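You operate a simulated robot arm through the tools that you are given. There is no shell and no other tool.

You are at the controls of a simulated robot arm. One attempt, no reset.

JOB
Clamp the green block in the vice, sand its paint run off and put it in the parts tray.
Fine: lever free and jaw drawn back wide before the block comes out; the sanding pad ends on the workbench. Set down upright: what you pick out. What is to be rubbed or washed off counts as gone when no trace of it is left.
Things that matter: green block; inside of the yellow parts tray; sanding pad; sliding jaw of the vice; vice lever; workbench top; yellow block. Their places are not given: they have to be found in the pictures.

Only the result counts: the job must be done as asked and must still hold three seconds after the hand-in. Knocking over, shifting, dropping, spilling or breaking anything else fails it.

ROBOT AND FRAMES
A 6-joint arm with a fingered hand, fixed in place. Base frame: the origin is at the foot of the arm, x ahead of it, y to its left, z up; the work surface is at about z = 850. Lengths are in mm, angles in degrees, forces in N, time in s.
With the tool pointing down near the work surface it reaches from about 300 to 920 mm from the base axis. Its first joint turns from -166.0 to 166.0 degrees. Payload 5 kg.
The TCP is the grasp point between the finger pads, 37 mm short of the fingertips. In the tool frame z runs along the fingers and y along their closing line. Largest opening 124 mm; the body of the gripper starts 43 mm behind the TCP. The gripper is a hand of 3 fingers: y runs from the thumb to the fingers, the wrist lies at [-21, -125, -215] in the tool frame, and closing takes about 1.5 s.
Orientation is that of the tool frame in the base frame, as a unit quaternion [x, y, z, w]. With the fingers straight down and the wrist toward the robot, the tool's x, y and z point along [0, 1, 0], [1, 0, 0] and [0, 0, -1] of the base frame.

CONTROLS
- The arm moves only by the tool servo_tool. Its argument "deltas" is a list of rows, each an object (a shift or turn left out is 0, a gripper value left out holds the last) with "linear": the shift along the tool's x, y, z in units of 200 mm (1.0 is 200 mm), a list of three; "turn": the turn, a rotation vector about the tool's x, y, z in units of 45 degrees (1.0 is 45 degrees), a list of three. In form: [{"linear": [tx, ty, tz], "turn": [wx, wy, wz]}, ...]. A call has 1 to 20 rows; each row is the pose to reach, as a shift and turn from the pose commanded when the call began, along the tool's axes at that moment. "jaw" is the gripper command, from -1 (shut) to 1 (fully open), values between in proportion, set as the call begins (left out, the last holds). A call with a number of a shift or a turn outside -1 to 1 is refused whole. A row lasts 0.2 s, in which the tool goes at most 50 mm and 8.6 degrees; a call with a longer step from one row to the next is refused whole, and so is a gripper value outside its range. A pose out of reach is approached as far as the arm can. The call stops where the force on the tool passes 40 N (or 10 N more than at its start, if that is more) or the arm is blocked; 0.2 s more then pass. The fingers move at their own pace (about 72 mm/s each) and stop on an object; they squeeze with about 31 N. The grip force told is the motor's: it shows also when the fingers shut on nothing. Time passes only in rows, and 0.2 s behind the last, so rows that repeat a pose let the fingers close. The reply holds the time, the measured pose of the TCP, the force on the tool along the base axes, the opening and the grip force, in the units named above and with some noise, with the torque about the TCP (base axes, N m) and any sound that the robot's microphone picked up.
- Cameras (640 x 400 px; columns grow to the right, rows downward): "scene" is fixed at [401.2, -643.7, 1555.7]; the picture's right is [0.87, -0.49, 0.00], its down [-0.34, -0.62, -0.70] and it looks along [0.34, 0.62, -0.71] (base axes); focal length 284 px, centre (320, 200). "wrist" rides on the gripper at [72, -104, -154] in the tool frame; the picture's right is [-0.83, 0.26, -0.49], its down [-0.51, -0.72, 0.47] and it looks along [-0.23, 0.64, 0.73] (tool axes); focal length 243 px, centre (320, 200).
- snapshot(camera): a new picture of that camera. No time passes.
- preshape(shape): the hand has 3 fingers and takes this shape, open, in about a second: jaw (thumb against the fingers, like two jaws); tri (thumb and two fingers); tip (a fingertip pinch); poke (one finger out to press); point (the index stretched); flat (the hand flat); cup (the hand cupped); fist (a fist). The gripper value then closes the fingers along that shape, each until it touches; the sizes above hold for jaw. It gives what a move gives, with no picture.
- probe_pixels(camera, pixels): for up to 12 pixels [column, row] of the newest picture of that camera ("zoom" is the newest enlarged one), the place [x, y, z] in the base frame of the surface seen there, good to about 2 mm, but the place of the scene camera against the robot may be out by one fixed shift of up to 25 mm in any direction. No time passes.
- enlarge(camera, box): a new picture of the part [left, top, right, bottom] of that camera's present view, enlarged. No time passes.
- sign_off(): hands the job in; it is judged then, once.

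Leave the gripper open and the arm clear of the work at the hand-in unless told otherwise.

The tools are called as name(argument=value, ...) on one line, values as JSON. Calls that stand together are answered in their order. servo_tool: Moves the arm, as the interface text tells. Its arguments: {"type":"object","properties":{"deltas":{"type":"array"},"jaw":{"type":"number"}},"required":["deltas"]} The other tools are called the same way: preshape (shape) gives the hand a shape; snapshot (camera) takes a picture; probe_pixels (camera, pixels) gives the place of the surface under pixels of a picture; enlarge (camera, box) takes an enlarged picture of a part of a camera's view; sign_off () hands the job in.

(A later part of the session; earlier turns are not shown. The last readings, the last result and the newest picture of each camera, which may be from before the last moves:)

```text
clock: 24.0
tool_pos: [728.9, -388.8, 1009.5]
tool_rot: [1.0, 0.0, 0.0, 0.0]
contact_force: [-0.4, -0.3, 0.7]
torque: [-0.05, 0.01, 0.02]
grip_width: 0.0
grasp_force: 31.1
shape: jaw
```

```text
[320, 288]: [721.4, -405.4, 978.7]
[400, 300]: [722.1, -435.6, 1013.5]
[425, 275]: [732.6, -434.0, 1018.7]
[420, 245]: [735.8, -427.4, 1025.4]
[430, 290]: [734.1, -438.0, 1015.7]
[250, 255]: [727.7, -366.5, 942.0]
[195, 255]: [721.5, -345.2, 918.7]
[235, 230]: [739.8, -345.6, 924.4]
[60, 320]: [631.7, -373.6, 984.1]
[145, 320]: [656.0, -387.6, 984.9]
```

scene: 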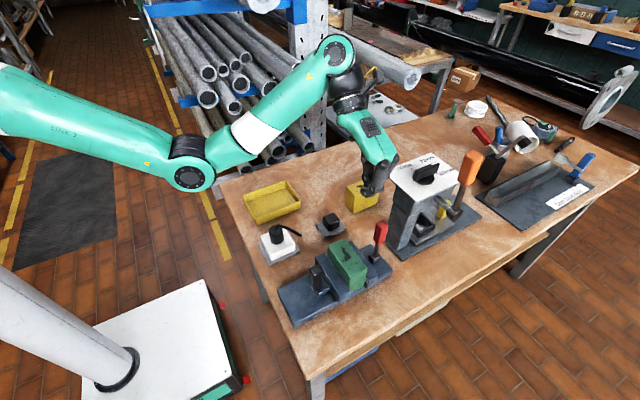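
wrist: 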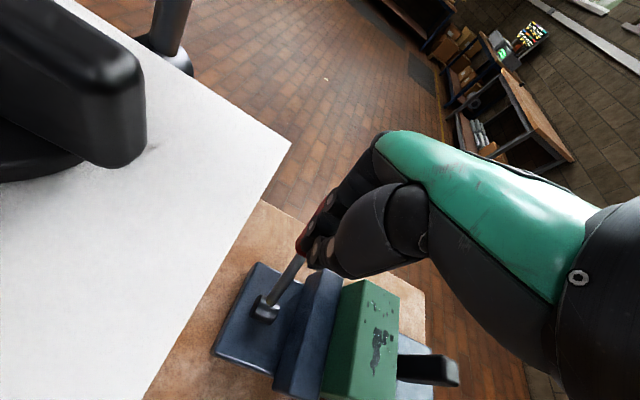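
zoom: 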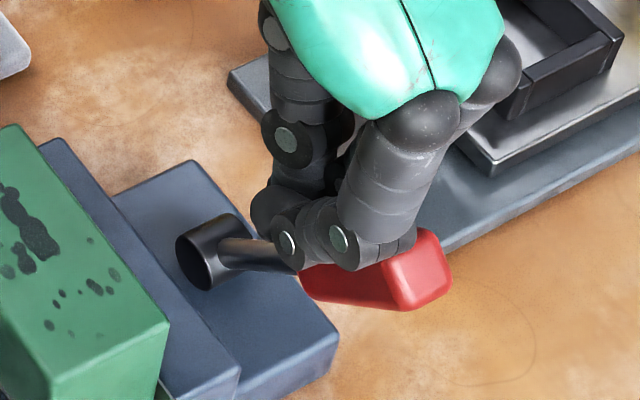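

The lever is at about 42° (scene reads ~20 mm high). Continue the arc further down, watching for force or a sound.

servo_tool(deltas=[{"linear": [0, 0.03, 0.025]}, {"linear": [0, 0.06, 0.05]}, {"linear": [0, 0.09, 0.08]}, {"linear": [0, 0.12, 0.11]}, {"linear": [0, 0.15, 0.145]}, {"linear": [0, 0.18, 0.185]}, {"linear": [0, 0.2, 0.215]}, {"linear": [0, 0.2, 0.215]}])

enlarge(camera="scene", box=[355, 220, 425, 280])

```text
clock: 25.4
tool_pos: [733.4, -421.0, 985.2]
tool_rot: [1.0, 0.001, 0.005, 0.004]
contact_force: [-2.8, 11.7, 17.5]
torque: [0.32, 0.0, 0.01]
grip_width: 0.1
grasp_force: 30.7
shape: jaw
stopped in row 6: the force on the tool passed its limit at 47 N (the readings are from after the stop); the commanded pose is now the measured one
```

```text
6.67 times, centred on (390, 250) of scene
```

zoom: 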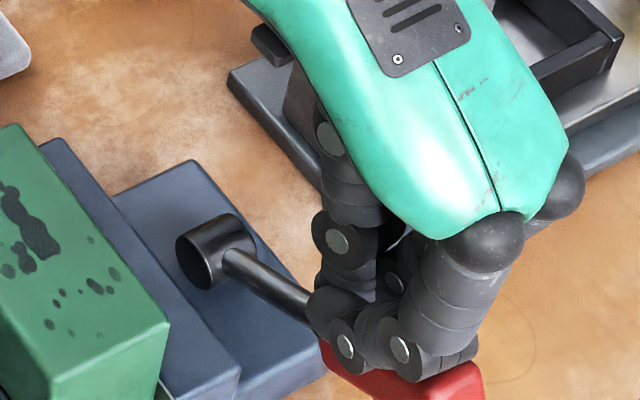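

The force passed 40 N. Probing the lever to get its angle.

probe_pixels(camera="zoom", pixels=[[340, 370], [455, 375], [470, 385], [265, 275], [290, 295], [195, 255], [450, 395], [345, 385]])

snapshot(camera="scene")

```text
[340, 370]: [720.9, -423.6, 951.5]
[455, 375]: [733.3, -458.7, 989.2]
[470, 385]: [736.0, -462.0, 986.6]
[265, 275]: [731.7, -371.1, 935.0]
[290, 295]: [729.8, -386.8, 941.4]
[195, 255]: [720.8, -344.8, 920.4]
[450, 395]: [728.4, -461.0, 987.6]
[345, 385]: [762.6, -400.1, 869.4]
```

```text
taken
```

scene: 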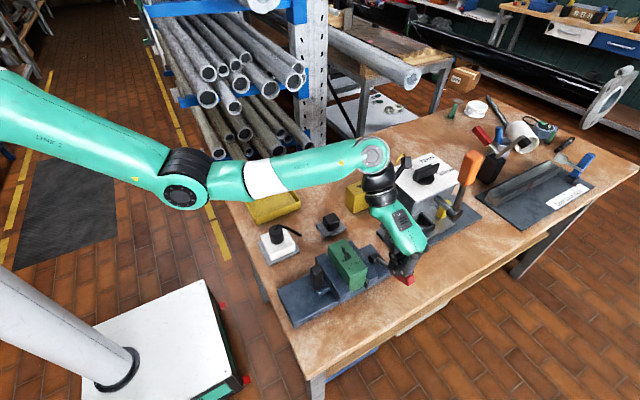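

The lever is at about 60°. I push once more, tangentially (mostly down), in small steps to learn whether this is the end stop.

servo_tool(deltas=[{"linear": [0, 0.005, 0.01]}, {"linear": [0, 0.01, 0.02]}, {"linear": [0, 0.015, 0.03]}, {"linear": [0, 0.02, 0.04]}, {"linear": [0, 0.025, 0.05]}])

enlarge(camera="scene", box=[355, 220, 425, 280])

probe_pixels(camera="zoom", pixels=[[340, 370], [455, 375], [470, 385], [265, 275], [290, 295], [195, 255], [450, 395], [345, 385]])

```text
clock: 25.9
tool_pos: [736.0, -423.7, 986.3]
tool_rot: [1.0, 0.001, 0.009, 0.004]
contact_force: [-0.6, 10.8, 15.0]
torque: [0.29, -0.01, 0.06]
grip_width: 0.1
grasp_force: 30.4
shape: jaw
stopped in row 2: the force on the tool passed its limit at 43 N (the readings are from after the stop); the commanded pose is now the measured one
```

```text
6.67 times, centred on (390, 250) of scene
```

zoom: 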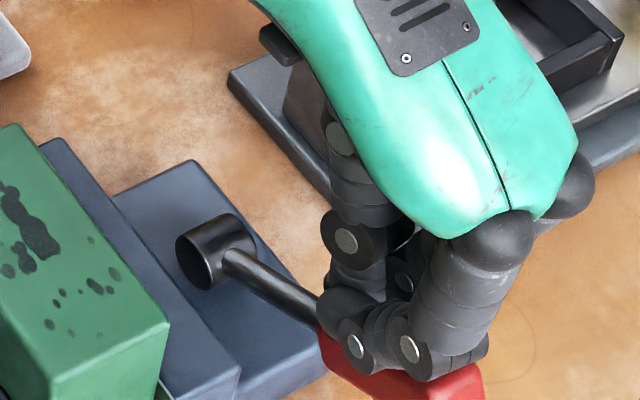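

```text
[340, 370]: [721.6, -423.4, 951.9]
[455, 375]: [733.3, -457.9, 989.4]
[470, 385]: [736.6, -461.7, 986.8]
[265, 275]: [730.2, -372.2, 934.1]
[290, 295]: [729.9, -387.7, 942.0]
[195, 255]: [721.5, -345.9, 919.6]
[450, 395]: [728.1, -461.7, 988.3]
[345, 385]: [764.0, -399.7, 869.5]
```

No further movement: it's at the end stop (~60°), i.e. locked. Backing off away from the lever and up.

servo_tool(deltas=[{"linear": [-0.02, -0.05, -0.08]}, {"linear": [-0.04, -0.15, -0.2]}, {"linear": [-0.04, -0.25, -0.35]}, {"linear": [-0.04, -0.4, -0.5]}, {"linear": [-0.04, -0.55, -0.6]}, {"linear": [-0.04, -0.7, -0.6]}, {"linear": [-0.04, -0.7, -0.6]}])

enlarge(camera="scene", box=[290, 210, 420, 310])

snapshot(camera="wrist")

```text
clock: 27.5
tool_pos: [724.4, -284.5, 1103.0]
tool_rot: [1.0, -0.001, 0.005, 0.004]
contact_force: [1.0, -0.5, -0.1]
torque: [0.01, 0.04, -0.01]
grip_width: 0.0
grasp_force: 31.0
shape: jaw
```

```text
4.00 times, centred on (355, 260) of scene
```

zoom: 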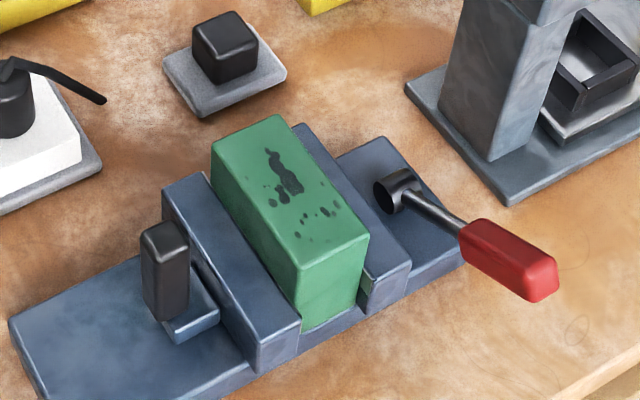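

```text
taken
```

wrist: 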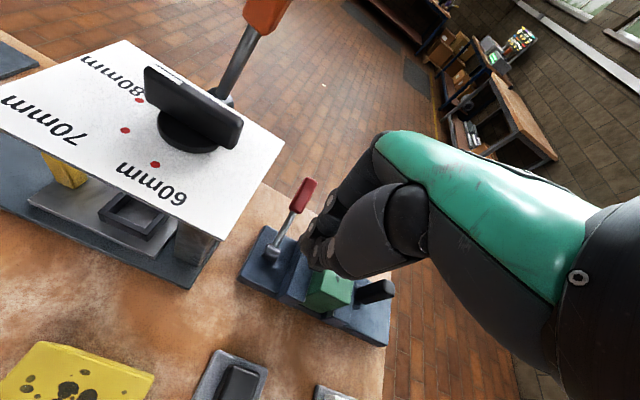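

The lever stays down at its stop and the block is clamped. Now the pad: in this same orientation (closing along y) I'll go above its grip cube at (698,−181) with the hand opened to ~80 mm, correcting the small tilt too.

servo_tool(deltas=[{"linear": [-0.03, -0.15, 0.05], "turn": [0.01, -0.0127, -0.0025]}, {"linear": [-0.06, -0.3, 0.15], "turn": [0.01, -0.0127, -0.0025]}, {"linear": [-0.1, -0.42, 0.28], "turn": [0.01, -0.0127, -0.0025]}, {"linear": [-0.132, -0.5175, 0.42], "turn": [0.01, -0.0127, -0.0025]}, {"linear": [-0.132, -0.5175, 0.515], "turn": [0.01, -0.0127, -0.0025]}, {"linear": [-0.132, -0.5175, 0.515], "turn": [0.01, -0.0127, -0.0025]}], jaw=0.3)

enlarge(camera="scene", box=[270, 160, 400, 280])

snapshot(camera="wrist")

```text
clock: 28.9
tool_pos: [699.2, -180.1, 997.2]
tool_rot: [1.0, 0.002, 0.001, 0.0]
contact_force: [0.6, -0.7, 0.5]
torque: [-0.03, 0.03, -0.02]
grip_width: 80.6
grasp_force: 0.1
shape: jaw
```

```text
3.33 times, centred on (335, 220) of scene
```

zoom: 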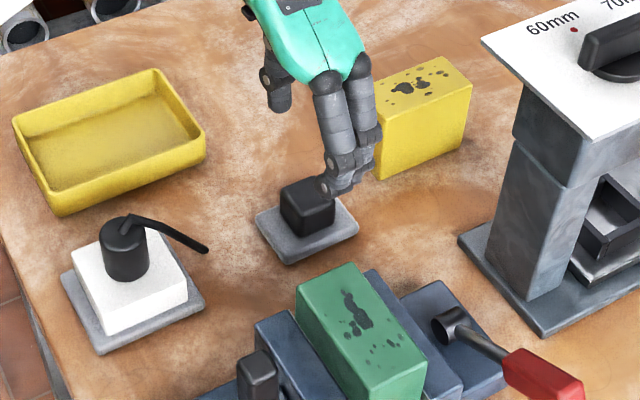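

```text
taken
```

wrist: 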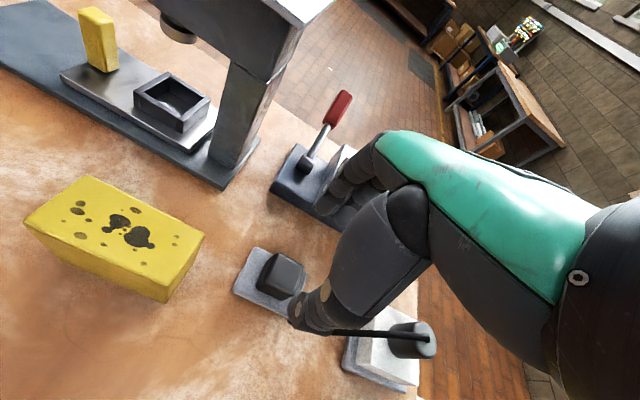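

I'll verify the pad position and the black cord's tip of the white device (near the thumb in this view) before descending.

probe_pixels(camera="zoom", pixels=[[205, 250], [170, 232], [135, 218], [310, 190], [285, 195], [330, 195], [260, 218], [290, 260], [355, 230]])

probe_pixels(camera="wrist", pixels=[[275, 258], [302, 266], [262, 288], [288, 298], [280, 275], [236, 290], [256, 250], [296, 310], [300, 325], [322, 315], [345, 332], [395, 335]])

```text
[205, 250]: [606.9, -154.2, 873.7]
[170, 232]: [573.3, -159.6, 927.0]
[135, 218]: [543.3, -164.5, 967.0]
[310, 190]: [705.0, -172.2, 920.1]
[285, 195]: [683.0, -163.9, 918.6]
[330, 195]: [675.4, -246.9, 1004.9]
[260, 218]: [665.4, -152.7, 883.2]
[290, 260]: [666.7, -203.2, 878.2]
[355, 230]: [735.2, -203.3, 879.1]
```

```text
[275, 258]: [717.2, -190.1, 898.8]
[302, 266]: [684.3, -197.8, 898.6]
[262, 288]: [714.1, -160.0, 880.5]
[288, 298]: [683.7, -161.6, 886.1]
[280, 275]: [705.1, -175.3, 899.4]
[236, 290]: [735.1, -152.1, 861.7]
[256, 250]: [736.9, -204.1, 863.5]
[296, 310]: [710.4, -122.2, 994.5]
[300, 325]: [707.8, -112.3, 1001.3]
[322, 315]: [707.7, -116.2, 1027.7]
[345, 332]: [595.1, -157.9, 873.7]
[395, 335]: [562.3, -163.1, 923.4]
```

TCP is centred on the grip cube (699,−180). Descending to z≈905.

servo_tool(deltas=[{"linear": [0, 0, 0.15]}, {"linear": [0, 0, 0.3]}, {"linear": [0, 0, 0.4]}, {"linear": [0, 0, 0.46]}, {"linear": [0, 0, 0.46]}])

enlarge(camera="scene", box=[290, 170, 390, 260])

```text
clock: 30.1
tool_pos: [700.1, -181.6, 905.7]
tool_rot: [1.0, 0.002, 0.001, 0.0]
contact_force: [-1.1, 0.4, 0.8]
torque: [-0.01, -0.04, 0.0]
grip_width: 80.5
grasp_force: 0.1
shape: jaw
```

```text
4.44 times, centred on (340, 215) of scene
```

zoom: 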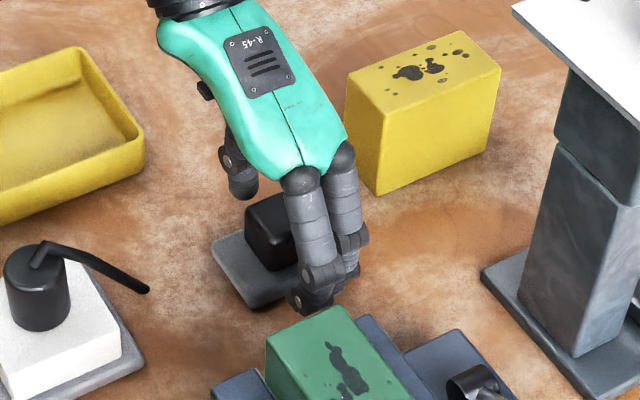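

Well placed around the grip cube, no contact yet. Closing the hand.

servo_tool(deltas=[{"linear": [0, 0, 0]}, {"linear": [0, 0, 0]}, {"linear": [0, 0, 0]}, {"linear": [0, 0, 0]}, {"linear": [0, 0, 0]}, {"linear": [0, 0, 0]}], jaw=-1)

enlarge(camera="scene", box=[290, 170, 390, 260])

snapshot(camera="wrist")

```text
clock: 31.5
tool_pos: [699.7, -180.6, 906.5]
tool_rot: [1.0, 0.002, 0.001, 0.0]
contact_force: [-0.7, -0.5, 0.0]
torque: [-0.01, -0.05, 0.01]
grip_width: 34.5
grasp_force: 31.0
shape: jaw
```

```text
4.44 times, centred on (340, 215) of scene
```

zoom: 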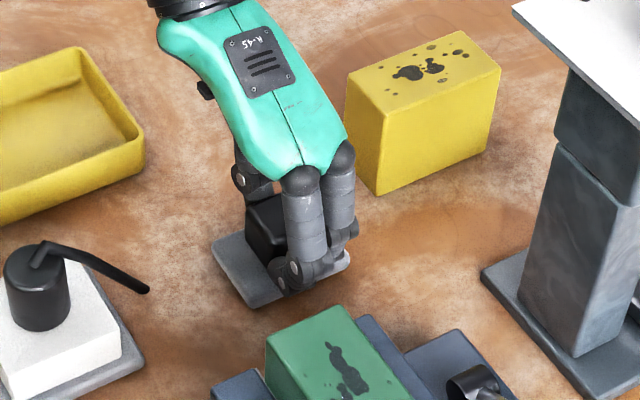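

```text
taken
```

wrist: 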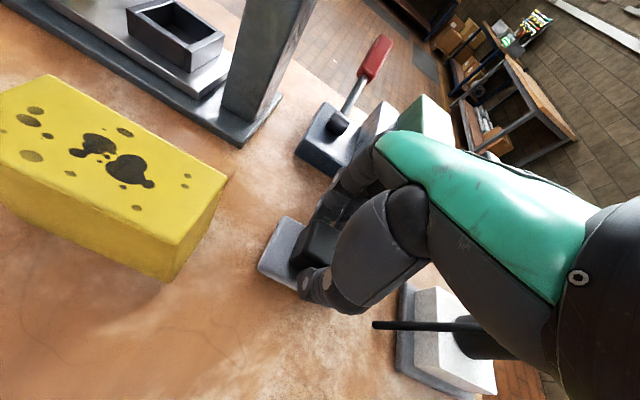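

Gripped (34.5 mm, 31 N). Lifting the pad 160 mm.

servo_tool(deltas=[{"linear": [0, 0, -0.05]}, {"linear": [0, 0, -0.15]}, {"linear": [0, 0, -0.3]}, {"linear": [0, 0, -0.45]}, {"linear": [0, 0, -0.6]}, {"linear": [0, 0, -0.75]}, {"linear": [0, 0, -0.8]}, {"linear": [0, 0, -0.8]}])

enlarge(camera="scene", box=[290, 150, 410, 260])

```text
clock: 33.3
tool_pos: [699.4, -180.6, 1066.1]
tool_rot: [1.0, 0.002, 0.001, 0.0]
contact_force: [-0.2, -0.6, -0.6]
torque: [-0.03, 0.01, 0.01]
grip_width: 34.9
grasp_force: 30.6
shape: jaw
```

```text
3.64 times, centred on (350, 205) of scene
```

zoom: 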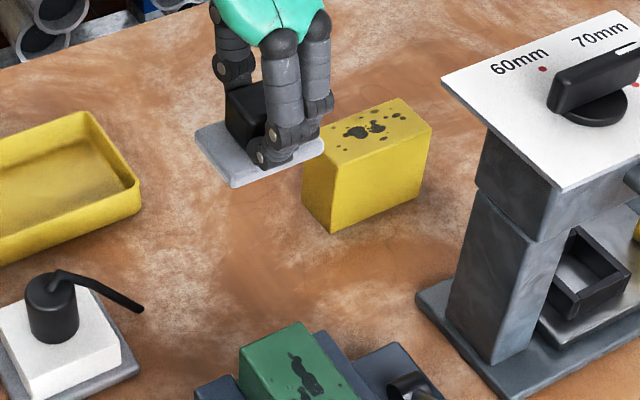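

The pad is held level. Moving over the block centre (639,−350) at the same height.

servo_tool(deltas=[{"linear": [-0.06, 0.16, 0]}, {"linear": [-0.12, 0.34, 0]}, {"linear": [-0.18, 0.52, 0]}, {"linear": [-0.24, 0.68, 0]}, {"linear": [-0.302, 0.847, 0]}, {"linear": [-0.302, 0.847, 0]}])

enlarge(camera="scene", box=[290, 180, 420, 300])

```text
clock: 34.7
tool_pos: [640.0, -350.3, 1065.7]
tool_rot: [1.0, 0.002, 0.0, 0.001]
contact_force: [-0.6, -0.3, -0.6]
torque: [0.02, 0.03, 0.02]
grip_width: 34.7
grasp_force: 30.9
shape: jaw
```

```text
3.33 times, centred on (355, 240) of scene
```

zoom: 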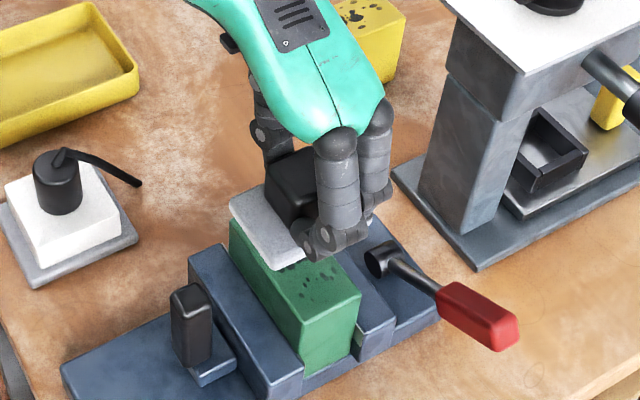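

Above the block. Lowering: quickly 36 mm, then in small steps until light contact.

servo_tool(deltas=[{"linear": [0, 0, 0.06]}, {"linear": [0, 0, 0.12]}, {"linear": [0, 0, 0.18]}, {"linear": [0, 0, 0.2]}, {"linear": [0, 0, 0.21]}, {"linear": [0, 0, 0.22]}, {"linear": [0, 0, 0.225]}])

```text
clock: 36.3
tool_pos: [641.1, -349.6, 1020.3]
tool_rot: [1.0, 0.002, 0.001, 0.0]
contact_force: [-0.7, 0.5, 2.3]
torque: [-0.04, 0.03, 0.0]
grip_width: 34.6
grasp_force: 30.6
shape: jaw
```

Light contact at z≈1020. Pressing a little more.

servo_tool(deltas=[{"linear": [0, 0, 0.005]}, {"linear": [0, 0, 0.01]}, {"linear": [0, 0, 0.015]}, {"linear": [0, 0, 0.015]}])

```text
clock: 37.3
tool_pos: [640.5, -350.8, 1019.7]
tool_rot: [1.0, 0.002, 0.002, 0.001]
contact_force: [1.2, 3.2, 20.0]
torque: [0.06, -0.02, -0.03]
grip_width: 35.5
grasp_force: 30.6
shape: jaw
```

20 N press. Now rubbing along the block's length (±28 mm in y) at this pressure.

servo_tool(deltas=[{"linear": [0, 0.04, 0]}, {"linear": [0, 0.08, 0]}, {"linear": [0, 0.12, 0]}, {"linear": [0, 0.145, 0]}, {"linear": [0, 0.1, 0]}, {"linear": [0, 0.05, 0]}, {"linear": [0, 0, 0]}, {"linear": [0, -0.05, 0]}, {"linear": [0, -0.1, 0]}, {"linear": [0, -0.145, 0]}, {"linear": [0, -0.1, 0]}, {"linear": [0, -0.05, 0]}, {"linear": [0, 0, 0]}, {"linear": [0, 0.05, 0]}, {"linear": [0, 0.1, 0]}, {"linear": [0, 0.145, 0]}, {"linear": [0, 0.1, 0]}, {"linear": [0, 0.05, 0]}, {"linear": [0, 0, 0]}])

enlarge(camera="scene", box=[290, 200, 410, 300])

```text
clock: 41.3
tool_pos: [638.5, -350.7, 1019.2]
tool_rot: [1.0, 0.002, 0.002, 0.001]
contact_force: [0.4, -7.5, 23.8]
torque: [-0.33, -0.04, -0.03]
grip_width: 36.7
grasp_force: 30.3
shape: jaw
```

```text
4.00 times, centred on (350, 250) of scene
```

zoom: 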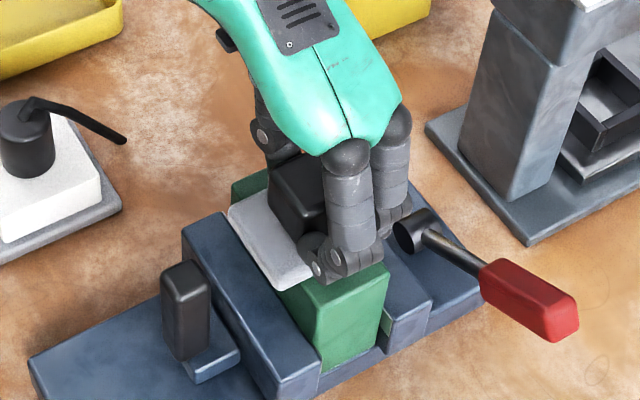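

The freed part already looks clean. I'll do another set of strokes with small x offsets, then lift and inspect.

servo_tool(deltas=[{"linear": [0.03, 0.04, 0]}, {"linear": [0.03, 0.09, 0]}, {"linear": [0.03, 0.145, 0]}, {"linear": [0.0, 0.145, 0]}, {"linear": [-0.03, 0.145, 0]}, {"linear": [-0.03, 0.1, 0]}, {"linear": [-0.03, 0.05, 0]}, {"linear": [-0.03, 0, 0]}, {"linear": [-0.03, -0.05, 0]}, {"linear": [-0.03, -0.1, 0]}, {"linear": [-0.03, -0.145, 0]}, {"linear": [0.0, -0.145, 0]}, {"linear": [0.03, -0.145, 0]}, {"linear": [0.03, -0.1, 0]}, {"linear": [0.03, -0.05, 0]}, {"linear": [0.03, 0, 0]}, {"linear": [0, 0, 0]}])

servo_tool(deltas=[{"linear": [0, 0, -0.05]}, {"linear": [0, -0.05, -0.2]}, {"linear": [0, -0.2, -0.35]}, {"linear": [0, -0.4, -0.45]}, {"linear": [0, -0.6, -0.45]}, {"linear": [0, -0.75, -0.45]}, {"linear": [0, -0.75, -0.45]}])

enlarge(camera="scene", box=[300, 210, 400, 300])

snapshot(camera="wrist")

```text
clock: 44.9
tool_pos: [641.0, -351.0, 1018.3]
tool_rot: [1.0, 0.002, 0.001, 0.001]
contact_force: [6.1, 0.4, 18.7]
torque: [0.07, -0.18, -0.01]
grip_width: 36.7
grasp_force: 31.3
shape: jaw
```

```text
clock: 46.5
tool_pos: [661.4, -222.2, 1078.3]
tool_rot: [1.0, 0.004, 0.002, 0.002]
contact_force: [-0.8, -0.4, -1.2]
torque: [-0.04, 0.02, 0.04]
grip_width: 36.0
grasp_force: 31.6
shape: jaw
out of reach, approached as far as the arm can: row 4, 5, 6, 7
```

```text
4.44 times, centred on (350, 255) of scene
```

zoom: 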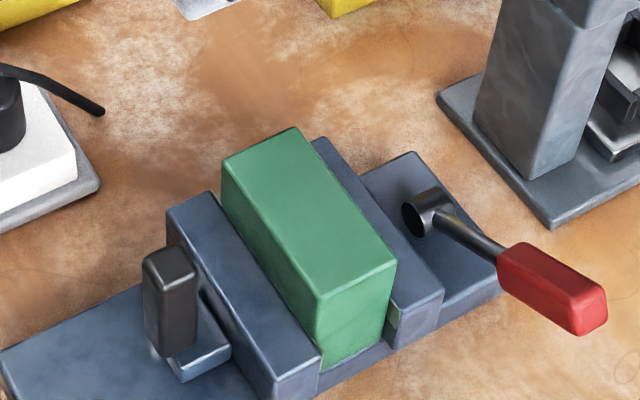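

```text
taken
```

wrist: 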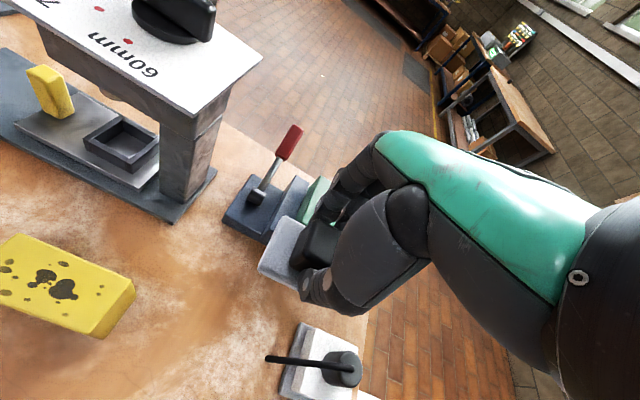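

The top looks clean. Zooming in tightly to confirm no faint trace remains.

enlarge(camera="scene", box=[325, 235, 375, 285])

```text
8.00 times, centred on (350, 260) of scene
```

zoom: 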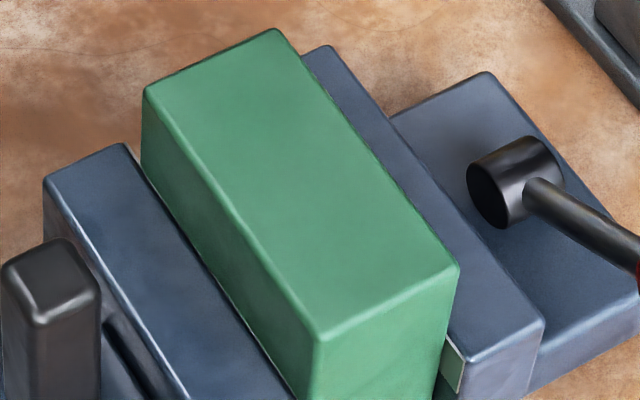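

All clean. Now return the pad to its place on the bench at (699,−181): first move over it.

servo_tool(deltas=[{"linear": [0.06, -0.07, 0.0]}, {"linear": [0.12, -0.14, 0.03]}, {"linear": [0.188, -0.206, 0.06]}, {"linear": [0.188, -0.206, 0.06]}])

servo_tool(deltas=[{"linear": [0, 0, 0.15]}, {"linear": [0, 0, 0.3]}, {"linear": [0, 0, 0.45]}, {"linear": [0, 0, 0.6]}, {"linear": [0, 0, 0.7]}, {"linear": [0, 0, 0.75]}, {"linear": [0, 0, 0.75]}])

enlarge(camera="scene", box=[290, 170, 390, 260])

```text
clock: 47.5
tool_pos: [698.1, -182.2, 1066.0]
tool_rot: [1.0, 0.002, 0.002, 0.0]
contact_force: [0.0, -0.7, -0.7]
torque: [-0.02, -0.03, -0.01]
grip_width: 35.6
grasp_force: 30.9
shape: jaw
```

```text
clock: 49.1
tool_pos: [698.9, -179.9, 916.3]
tool_rot: [1.0, 0.001, 0.001, 0.0]
contact_force: [-0.4, -0.2, -0.6]
torque: [-0.02, -0.02, 0.01]
grip_width: 35.7
grasp_force: 31.1
shape: jaw
```

```text
4.44 times, centred on (340, 215) of scene
```

zoom: 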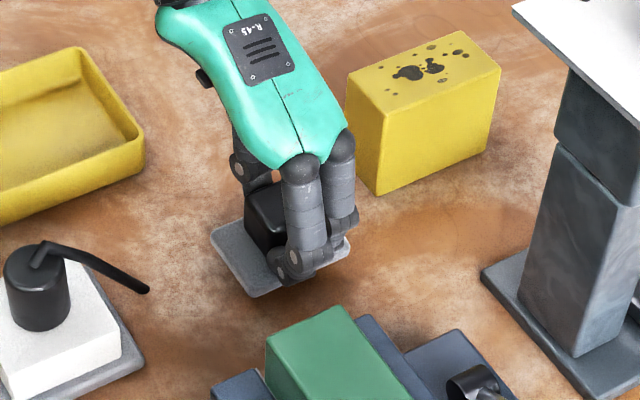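

Pad is ~10 mm above the bench. Lowering in 1–2 mm steps until contact shows.

servo_tool(deltas=[{"linear": [0, 0, 0.01]}, {"linear": [0, 0, 0.02]}, {"linear": [0, 0, 0.03]}, {"linear": [0, 0, 0.04]}, {"linear": [0, 0, 0.046]}, {"linear": [0, 0, 0.052]}, {"linear": [0, 0, 0.055]}])

```text
clock: 50.7
tool_pos: [697.1, -180.9, 904.2]
tool_rot: [1.0, 0.002, 0.0, 0.0]
contact_force: [-0.9, 1.1, 2.7]
torque: [-0.07, -0.01, 0.01]
grip_width: 35.6
grasp_force: 31.1
shape: jaw
```

Contact (2.7 N). Releasing the pad, then rising.

servo_tool(deltas=[{"linear": [0, 0, 0]}, {"linear": [0, 0, 0]}, {"linear": [0, 0, 0]}, {"linear": [0, 0, 0]}, {"linear": [0, 0, 0]}], jaw=0.3)

servo_tool(deltas=[{"linear": [0, 0, -0.1]}, {"linear": [0, 0, -0.3]}, {"linear": [0, 0, -0.5]}, {"linear": [0, 0, -0.7]}, {"linear": [0, 0, -0.9]}, {"linear": [0, 0, -0.98]}, {"linear": [0, 0, -0.98]}])

enlarge(camera="scene", box=[290, 170, 410, 290])

snapshot(camera="wrist")

```text
clock: 51.9
tool_pos: [698.4, -180.8, 904.4]
tool_rot: [1.0, 0.002, 0.001, 0.0]
contact_force: [-0.1, -0.5, -0.1]
torque: [0.03, 0.0, 0.05]
grip_width: 80.0
grasp_force: 0.0
shape: jaw
```

```text
clock: 53.5
tool_pos: [706.7, -188.4, 1089.1]
tool_rot: [1.0, 0.002, 0.002, 0.001]
contact_force: [0.2, 0.5, 0.5]
torque: [0.01, 0.0, -0.02]
grip_width: 79.9
grasp_force: 0.0
shape: jaw
out of reach, approached as far as the arm can: row 5, 6, 7
```

```text
3.33 times, centred on (350, 230) of scene
```

zoom: 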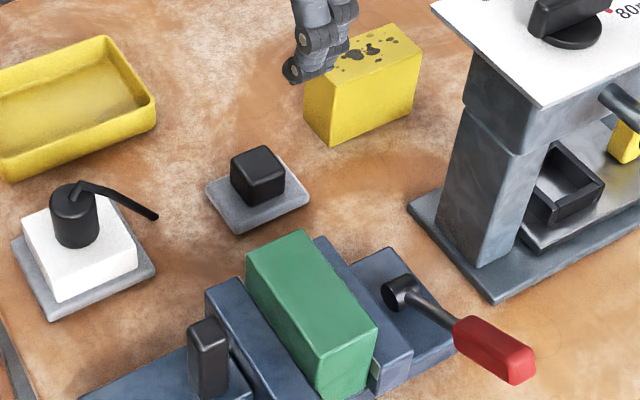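

```text
taken
```

wrist: 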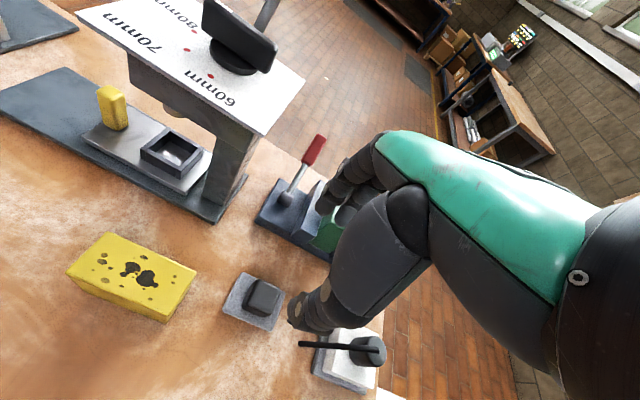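

Pad stands on the bench in its original place. Next: free the lever. I'll push it back from its −y side with the closed fist of fingers. First turn the hand back 60° (so the wrist stays within reach) and close the fingers.

servo_tool(deltas=[{"turn": [0, 0, -0.1667]}, {"turn": [0, 0, -0.3333]}, {"turn": [0, 0, -0.5]}, {"turn": [0, 0, -0.6667]}, {"turn": [0, 0, -0.8333]}, {"turn": [0, 0, -1.0]}, {"turn": [0, 0, -1.0]}], jaw=-1)

servo_tool(deltas=[{"turn": [0, 0, -0.1667]}, {"turn": [0, 0, -0.3333]}, {"turn": [0, 0, -0.3333]}])

```text
clock: 55.1
tool_pos: [705.3, -187.9, 1089.8]
tool_rot: [0.923, 0.385, 0.001, 0.0]
contact_force: [0.4, -0.8, 0.3]
torque: [0.01, -0.01, -0.02]
grip_width: 0.0
grasp_force: 30.9
shape: jaw
```

```text
clock: 55.9
tool_pos: [706.8, -187.2, 1090.3]
tool_rot: [0.864, 0.503, 0.001, 0.0]
contact_force: [-0.5, -0.4, 0.2]
torque: [-0.02, -0.02, 0.0]
grip_width: 0.0
grasp_force: 31.1
shape: jaw
```

Orientation set (tool x≈(0.49,0.87)). Now travelling high to the −y side of the lever in two legs.

servo_tool(deltas=[{"linear": [-0.18, 0.105, 0]}, {"linear": [-0.36, 0.21, 0]}, {"linear": [-0.54, 0.315, 0]}, {"linear": [-0.715, 0.42, 0]}, {"linear": [-0.715, 0.42, 0]}])

servo_tool(deltas=[{"linear": [-0.18, 0.105, 0]}, {"linear": [-0.36, 0.21, 0]}, {"linear": [-0.54, 0.315, 0]}, {"linear": [-0.715, 0.42, 0]}, {"linear": [-0.715, 0.42, 0]}])

snapshot(camera="scene")

snapshot(camera="wrist")

```text
clock: 57.1
tool_pos: [705.7, -353.4, 1091.2]
tool_rot: [0.865, 0.502, 0.0, -0.001]
contact_force: [0.2, -0.3, -0.7]
torque: [0.03, 0.0, 0.01]
grip_width: 0.0
grasp_force: 31.0
shape: jaw
```

```text
clock: 58.3
tool_pos: [708.9, -518.7, 1088.4]
tool_rot: [0.865, 0.502, 0.002, 0.0]
contact_force: [-0.5, 0.2, 0.1]
torque: [-0.01, 0.0, 0.0]
grip_width: 0.0
grasp_force: 30.8
shape: jaw
```

```text
taken
```

scene: 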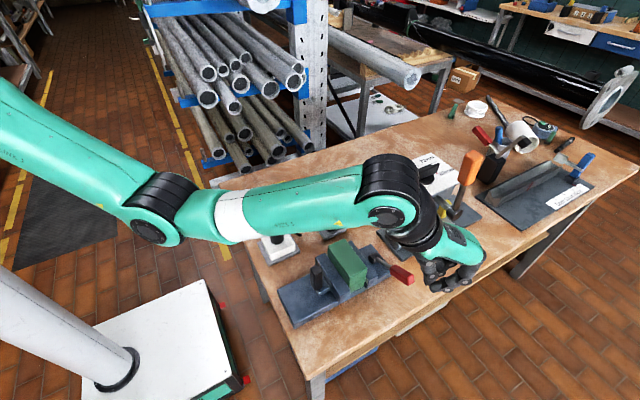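

```text
taken
```

wrist: 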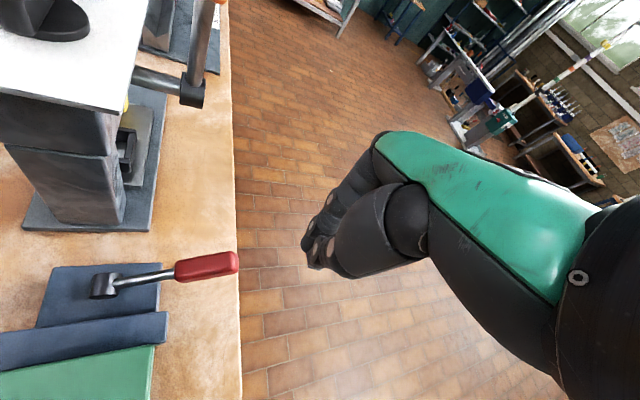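

Reached. Probing the lever from the wrist for its exact pose, and the front fingers.

probe_pixels(camera="wrist", pixels=[[234, 262], [232, 254], [205, 266], [180, 265], [180, 275], [150, 276], [105, 285], [315, 265], [306, 240], [330, 225], [320, 250], [345, 262]])

```text
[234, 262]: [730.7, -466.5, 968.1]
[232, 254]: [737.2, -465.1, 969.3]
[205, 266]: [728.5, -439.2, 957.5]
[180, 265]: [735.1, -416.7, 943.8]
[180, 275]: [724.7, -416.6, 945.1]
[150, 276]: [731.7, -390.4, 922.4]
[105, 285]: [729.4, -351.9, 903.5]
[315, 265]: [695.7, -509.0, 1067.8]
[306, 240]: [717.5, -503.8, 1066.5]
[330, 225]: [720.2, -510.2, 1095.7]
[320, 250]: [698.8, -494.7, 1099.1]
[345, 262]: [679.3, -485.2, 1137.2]
```

The handle's end is at about (727,−468,968). Lowering to TCP z≈962 on its −y side.

servo_tool(deltas=[{"linear": [0, 0, 0.16]}, {"linear": [0, 0, 0.32]}, {"linear": [0, 0, 0.48]}, {"linear": [0, 0, 0.63]}, {"linear": [0, 0, 0.63]}])

enlarge(camera="scene", box=[350, 210, 470, 310])

snapshot(camera="wrist")

```text
clock: 59.5
tool_pos: [710.0, -517.8, 964.2]
tool_rot: [0.865, 0.501, 0.0, 0.001]
contact_force: [-0.2, -0.3, -0.6]
torque: [-0.01, 0.01, 0.02]
grip_width: 0.0
grasp_force: 30.5
shape: jaw
```

```text
4.00 times, centred on (410, 260) of scene
```

zoom: 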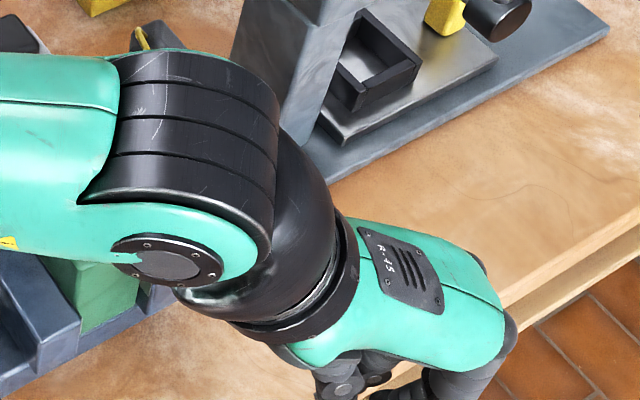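

```text
taken
```

wrist: 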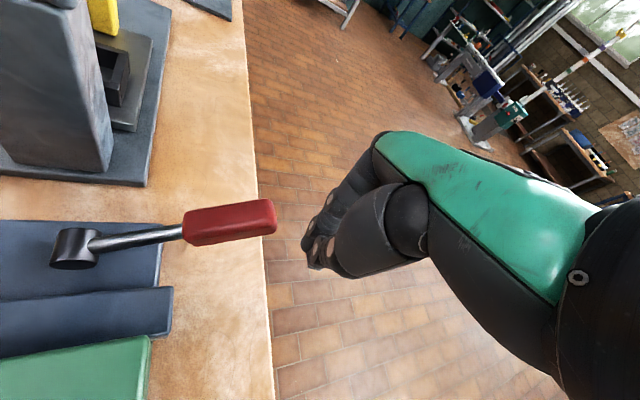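

Positioned beside the handle's end. Now pushing it back along the arc (+y and up) in ~8 mm steps, to about 30°.

servo_tool(deltas=[{"linear": [0.0521, -0.0298, 0.02]}, {"linear": [0.0868, -0.0497, 0.03]}, {"linear": [0.1215, -0.0696, -0.025]}, {"linear": [0.1519, -0.087, -0.075]}, {"linear": [0.1866, -0.1069, -0.12]}, {"linear": [0.2257, -0.1292, -0.16]}, {"linear": [0.2647, -0.1516, -0.19]}, {"linear": [0.3038, -0.174, -0.22]}, {"linear": [0.3038, -0.174, -0.22]}])

enlarge(camera="scene", box=[350, 200, 470, 300])

snapshot(camera="wrist")

```text
clock: 61.5
tool_pos: [710.3, -451.7, 1011.5]
tool_rot: [0.866, 0.501, 0.003, 0.003]
contact_force: [-0.3, -19.3, 22.5]
torque: [-0.03, -0.31, -0.28]
grip_width: 0.1
grasp_force: 31.0
shape: jaw
```

```text
4.00 times, centred on (410, 250) of scene
```

zoom: 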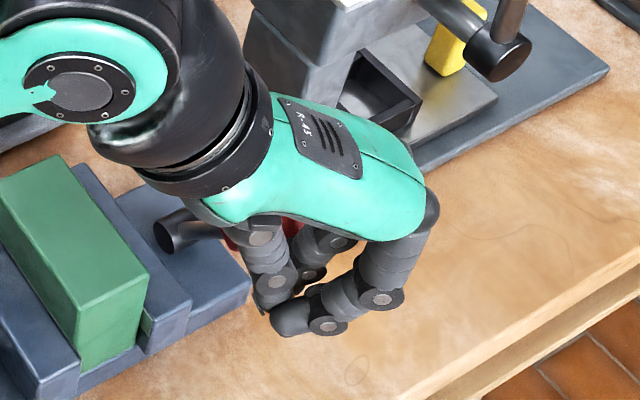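

```text
taken
```

wrist: 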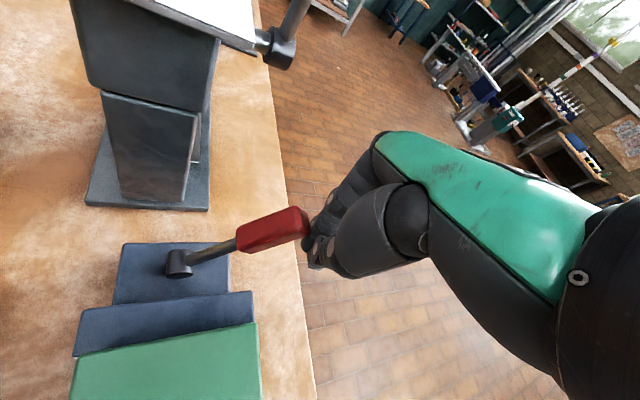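

There is a reaction of (−19 y, +22 z) on the tool; I need to see where the lever is and how it touches the hand.

probe_pixels(camera="wrist", pixels=[[300, 222], [290, 212], [270, 230], [240, 240], [240, 250], [215, 248], [180, 260], [318, 230], [312, 250], [330, 215]])

enlarge(camera="wrist", box=[220, 170, 400, 300])

enlarge(camera="scene", box=[380, 230, 430, 290])

```text
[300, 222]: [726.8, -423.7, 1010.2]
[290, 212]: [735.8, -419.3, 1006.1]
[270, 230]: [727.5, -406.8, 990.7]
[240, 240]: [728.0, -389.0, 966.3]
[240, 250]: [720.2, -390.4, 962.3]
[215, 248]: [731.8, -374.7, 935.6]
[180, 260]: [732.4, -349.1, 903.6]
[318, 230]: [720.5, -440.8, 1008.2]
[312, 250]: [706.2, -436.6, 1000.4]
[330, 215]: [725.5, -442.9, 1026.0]
```

```text
3.08 times, centred on (310, 235) of wrist
```

zoom: 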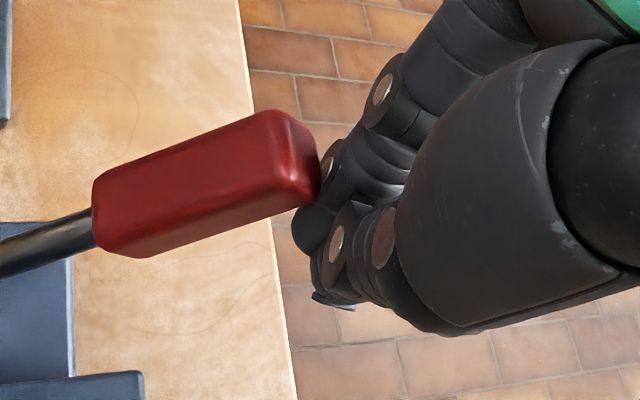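

```text
6.67 times, centred on (405, 260) of scene
```

zoom: 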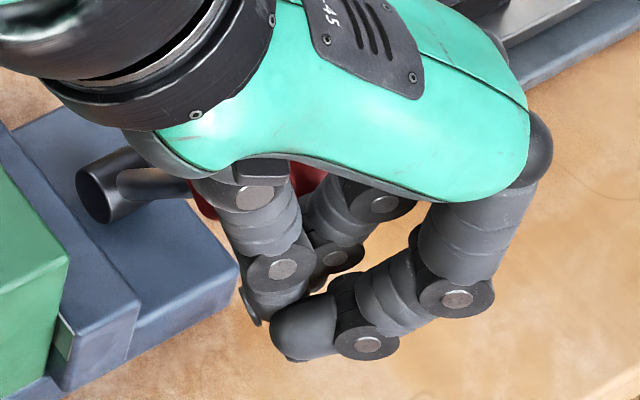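

The lever has come up to about 41° with its end on the index fingertip. Continuing along the arc, rising a bit faster to lower the friction.

servo_tool(deltas=[{"linear": [0.0304, -0.0174, -0.04]}, {"linear": [0.0608, -0.0348, -0.07]}, {"linear": [0.0911, -0.0522, -0.1]}, {"linear": [0.1259, -0.0721, -0.13]}, {"linear": [0.1606, -0.0919, -0.155]}, {"linear": [0.1953, -0.1118, -0.175]}, {"linear": [0.2344, -0.1342, -0.195]}])

snapshot(camera="wrist")

enlarge(camera="scene", box=[350, 180, 470, 290])

```text
clock: 63.1
tool_pos: [709.7, -394.2, 1048.3]
tool_rot: [0.865, 0.502, 0.001, 0.0]
contact_force: [0.7, 0.3, 0.2]
torque: [-0.01, -0.05, -0.03]
grip_width: 0.0
grasp_force: 31.1
shape: jaw
```

```text
taken
```

wrist: 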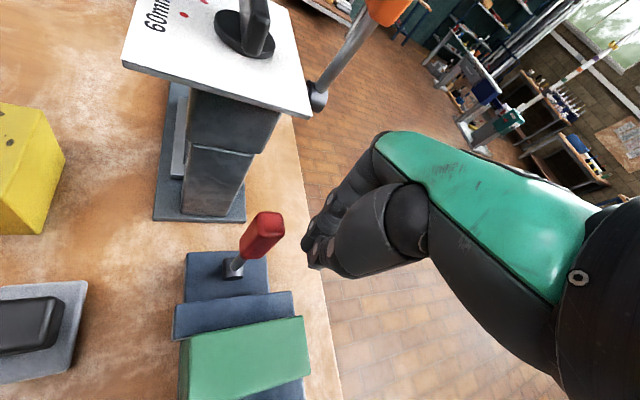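

```text
3.64 times, centred on (410, 235) of scene
```

zoom: 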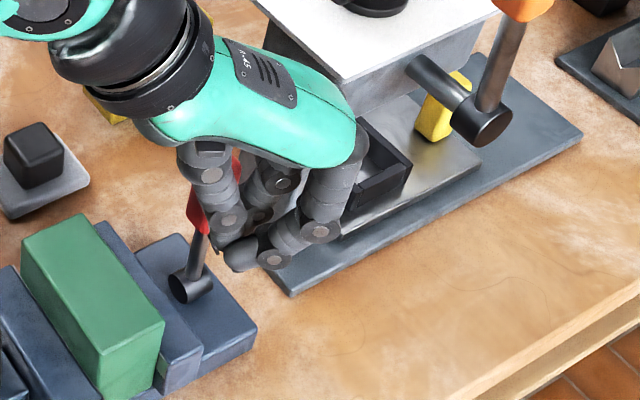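

No force now; the lever looks nearly upright. Probing it.

enlarge(camera="wrist", box=[200, 180, 320, 300])

probe_pixels(camera="zoom", pixels=[[345, 110], [330, 130], [370, 155], [315, 180], [300, 215], [283, 245], [270, 265], [262, 265], [395, 125], [330, 190]])

```text
3.33 times, centred on (260, 240) of wrist
```

zoom: 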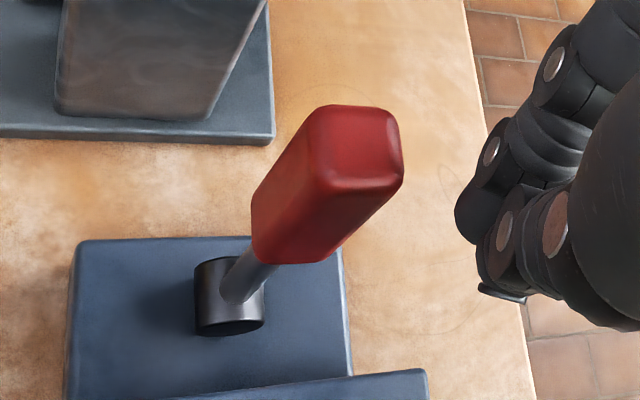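

```text
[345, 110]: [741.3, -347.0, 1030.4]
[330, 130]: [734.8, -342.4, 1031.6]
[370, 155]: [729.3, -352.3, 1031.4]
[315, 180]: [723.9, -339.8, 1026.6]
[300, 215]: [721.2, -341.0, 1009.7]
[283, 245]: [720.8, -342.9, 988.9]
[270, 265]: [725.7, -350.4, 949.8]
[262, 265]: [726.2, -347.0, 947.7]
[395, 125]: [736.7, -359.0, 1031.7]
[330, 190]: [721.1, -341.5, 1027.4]
```

The lever is fully upright again (top centre at (731,−350), z 1032): free. Now rise clear of it, then turn the hand back to the default yaw.

servo_tool(deltas=[{"linear": [-0.05, 0.03, -0.15]}, {"linear": [-0.05, 0.03, -0.35]}, {"linear": [-0.05, 0.03, -0.4], "turn": [0, 0, -0.1667]}, {"linear": [-0.05, 0.03, -0.4], "turn": [0, 0, -0.3333]}, {"linear": [-0.05, 0.03, -0.4], "turn": [0, 0, -0.5]}, {"linear": [-0.05, 0.03, -0.4], "turn": [0, 0, -0.67]}, {"linear": [-0.05, 0.03, -0.4], "turn": [0, 0, -0.67]}])

```text
clock: 64.7
tool_pos: [711.2, -406.4, 1128.1]
tool_rot: [0.704, 0.71, 0.0, -0.001]
contact_force: [0.2, 0.3, -0.1]
torque: [-0.03, 0.01, 0.0]
grip_width: 0.0
grasp_force: 30.8
shape: jaw
```

Moving above the post (now at ≈(552,−350)) with the hand opened to ~46 mm.

servo_tool(deltas=[{"linear": [0.07, -0.2, 0]}, {"linear": [0.14, -0.4, 0]}, {"linear": [0.21, -0.6, 0]}, {"linear": [0.282, -0.796, 0]}, {"linear": [0.282, -0.796, 0]}], jaw=-0.26)

snapshot(camera="wrist")

enlarge(camera="scene", box=[280, 180, 420, 310])

```text
clock: 65.9
tool_pos: [549.8, -350.4, 1127.4]
tool_rot: [0.705, 0.709, 0.001, 0.001]
contact_force: [0.4, -0.4, 0.6]
torque: [-0.01, 0.01, 0.03]
grip_width: 45.6
grasp_force: 0.1
shape: jaw
```

```text
taken
```

wrist: 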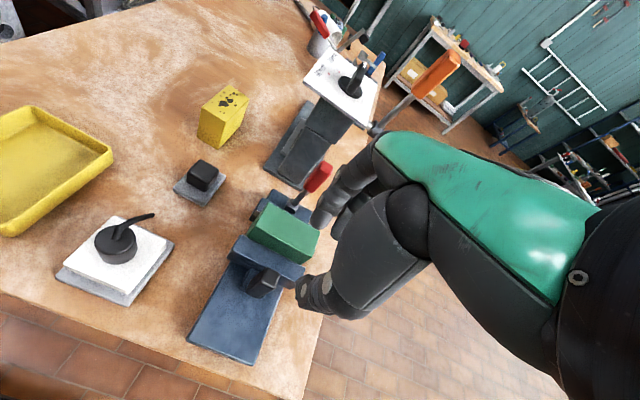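

```text
3.08 times, centred on (350, 245) of scene
```

zoom: 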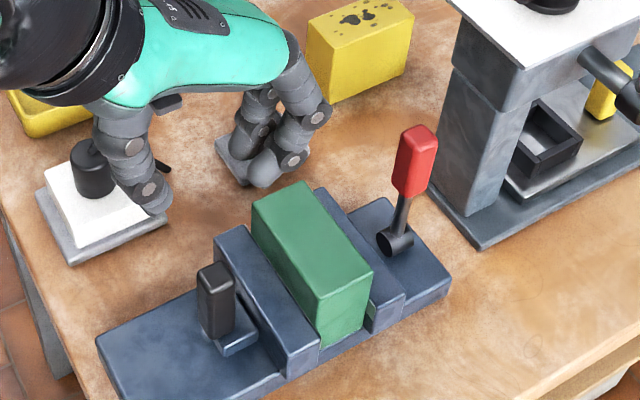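

Lever looks exactly as at the start. Checking the post position with a wrist zoom.

enlarge(camera="wrist", box=[210, 220, 320, 320])

probe_pixels(camera="zoom", pixels=[[370, 195], [395, 205], [360, 210], [385, 222], [375, 207], [300, 110], [280, 60], [240, 150], [340, 180]])

```text
4.00 times, centred on (265, 270) of wrist
```

zoom: 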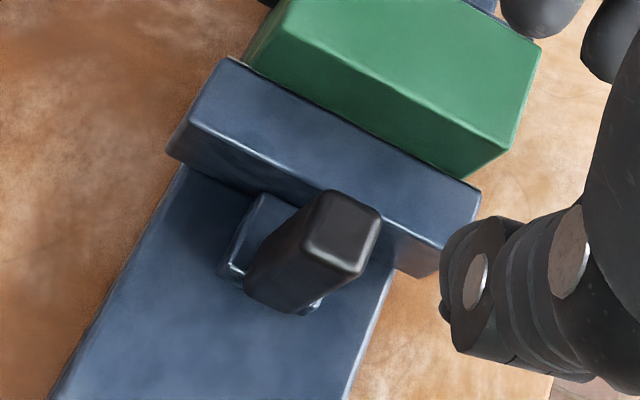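

```text
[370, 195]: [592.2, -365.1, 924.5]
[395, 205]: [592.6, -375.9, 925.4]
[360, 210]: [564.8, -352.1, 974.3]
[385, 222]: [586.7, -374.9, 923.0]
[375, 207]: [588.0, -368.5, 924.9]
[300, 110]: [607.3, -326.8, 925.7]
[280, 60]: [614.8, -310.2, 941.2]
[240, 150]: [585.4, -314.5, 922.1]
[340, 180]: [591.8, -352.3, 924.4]
```

The jaw moved 36 mm, so the post centre is x≈555. Descending on it with that correction.

servo_tool(deltas=[{"linear": [0, 0.025, 0.2]}, {"linear": [0, 0.025, 0.4]}, {"linear": [0, 0.025, 0.6]}, {"linear": [0, 0.025, 0.7]}, {"linear": [0, 0.025, 0.8]}, {"linear": [0, 0.025, 0.8]}])

enlarge(camera="scene", box=[280, 200, 400, 310])

```text
clock: 67.3
tool_pos: [553.9, -350.9, 968.7]
tool_rot: [0.705, 0.709, 0.0, 0.0]
contact_force: [-15.0, -1.2, 11.6]
torque: [-0.23, -0.66, -0.36]
grip_width: 43.2
grasp_force: 0.0
shape: jaw
```

```text
3.64 times, centred on (340, 255) of scene
```

zoom: 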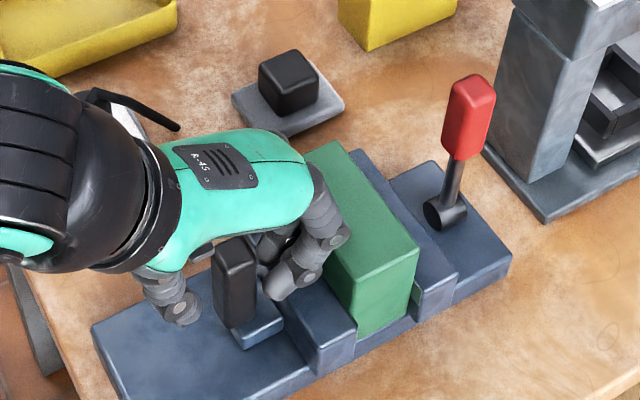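

The finger knuckles lightly touch the block (−15 N). Closing on the post draws the fingers inward; then I pull back.

servo_tool(deltas=[{"linear": [0, -0.01, 0]}, {"linear": [0, -0.01, 0]}, {"linear": [0, -0.01, 0]}, {"linear": [0, -0.01, 0]}, {"linear": [0, -0.01, 0]}], jaw=-1)

```text
clock: 68.5
tool_pos: [553.5, -351.0, 966.0]
tool_rot: [0.705, 0.709, 0.001, -0.001]
contact_force: [0.8, 0.1, -7.5]
torque: [0.04, -0.02, -0.07]
grip_width: 19.5
grasp_force: 31.2
shape: jaw
```

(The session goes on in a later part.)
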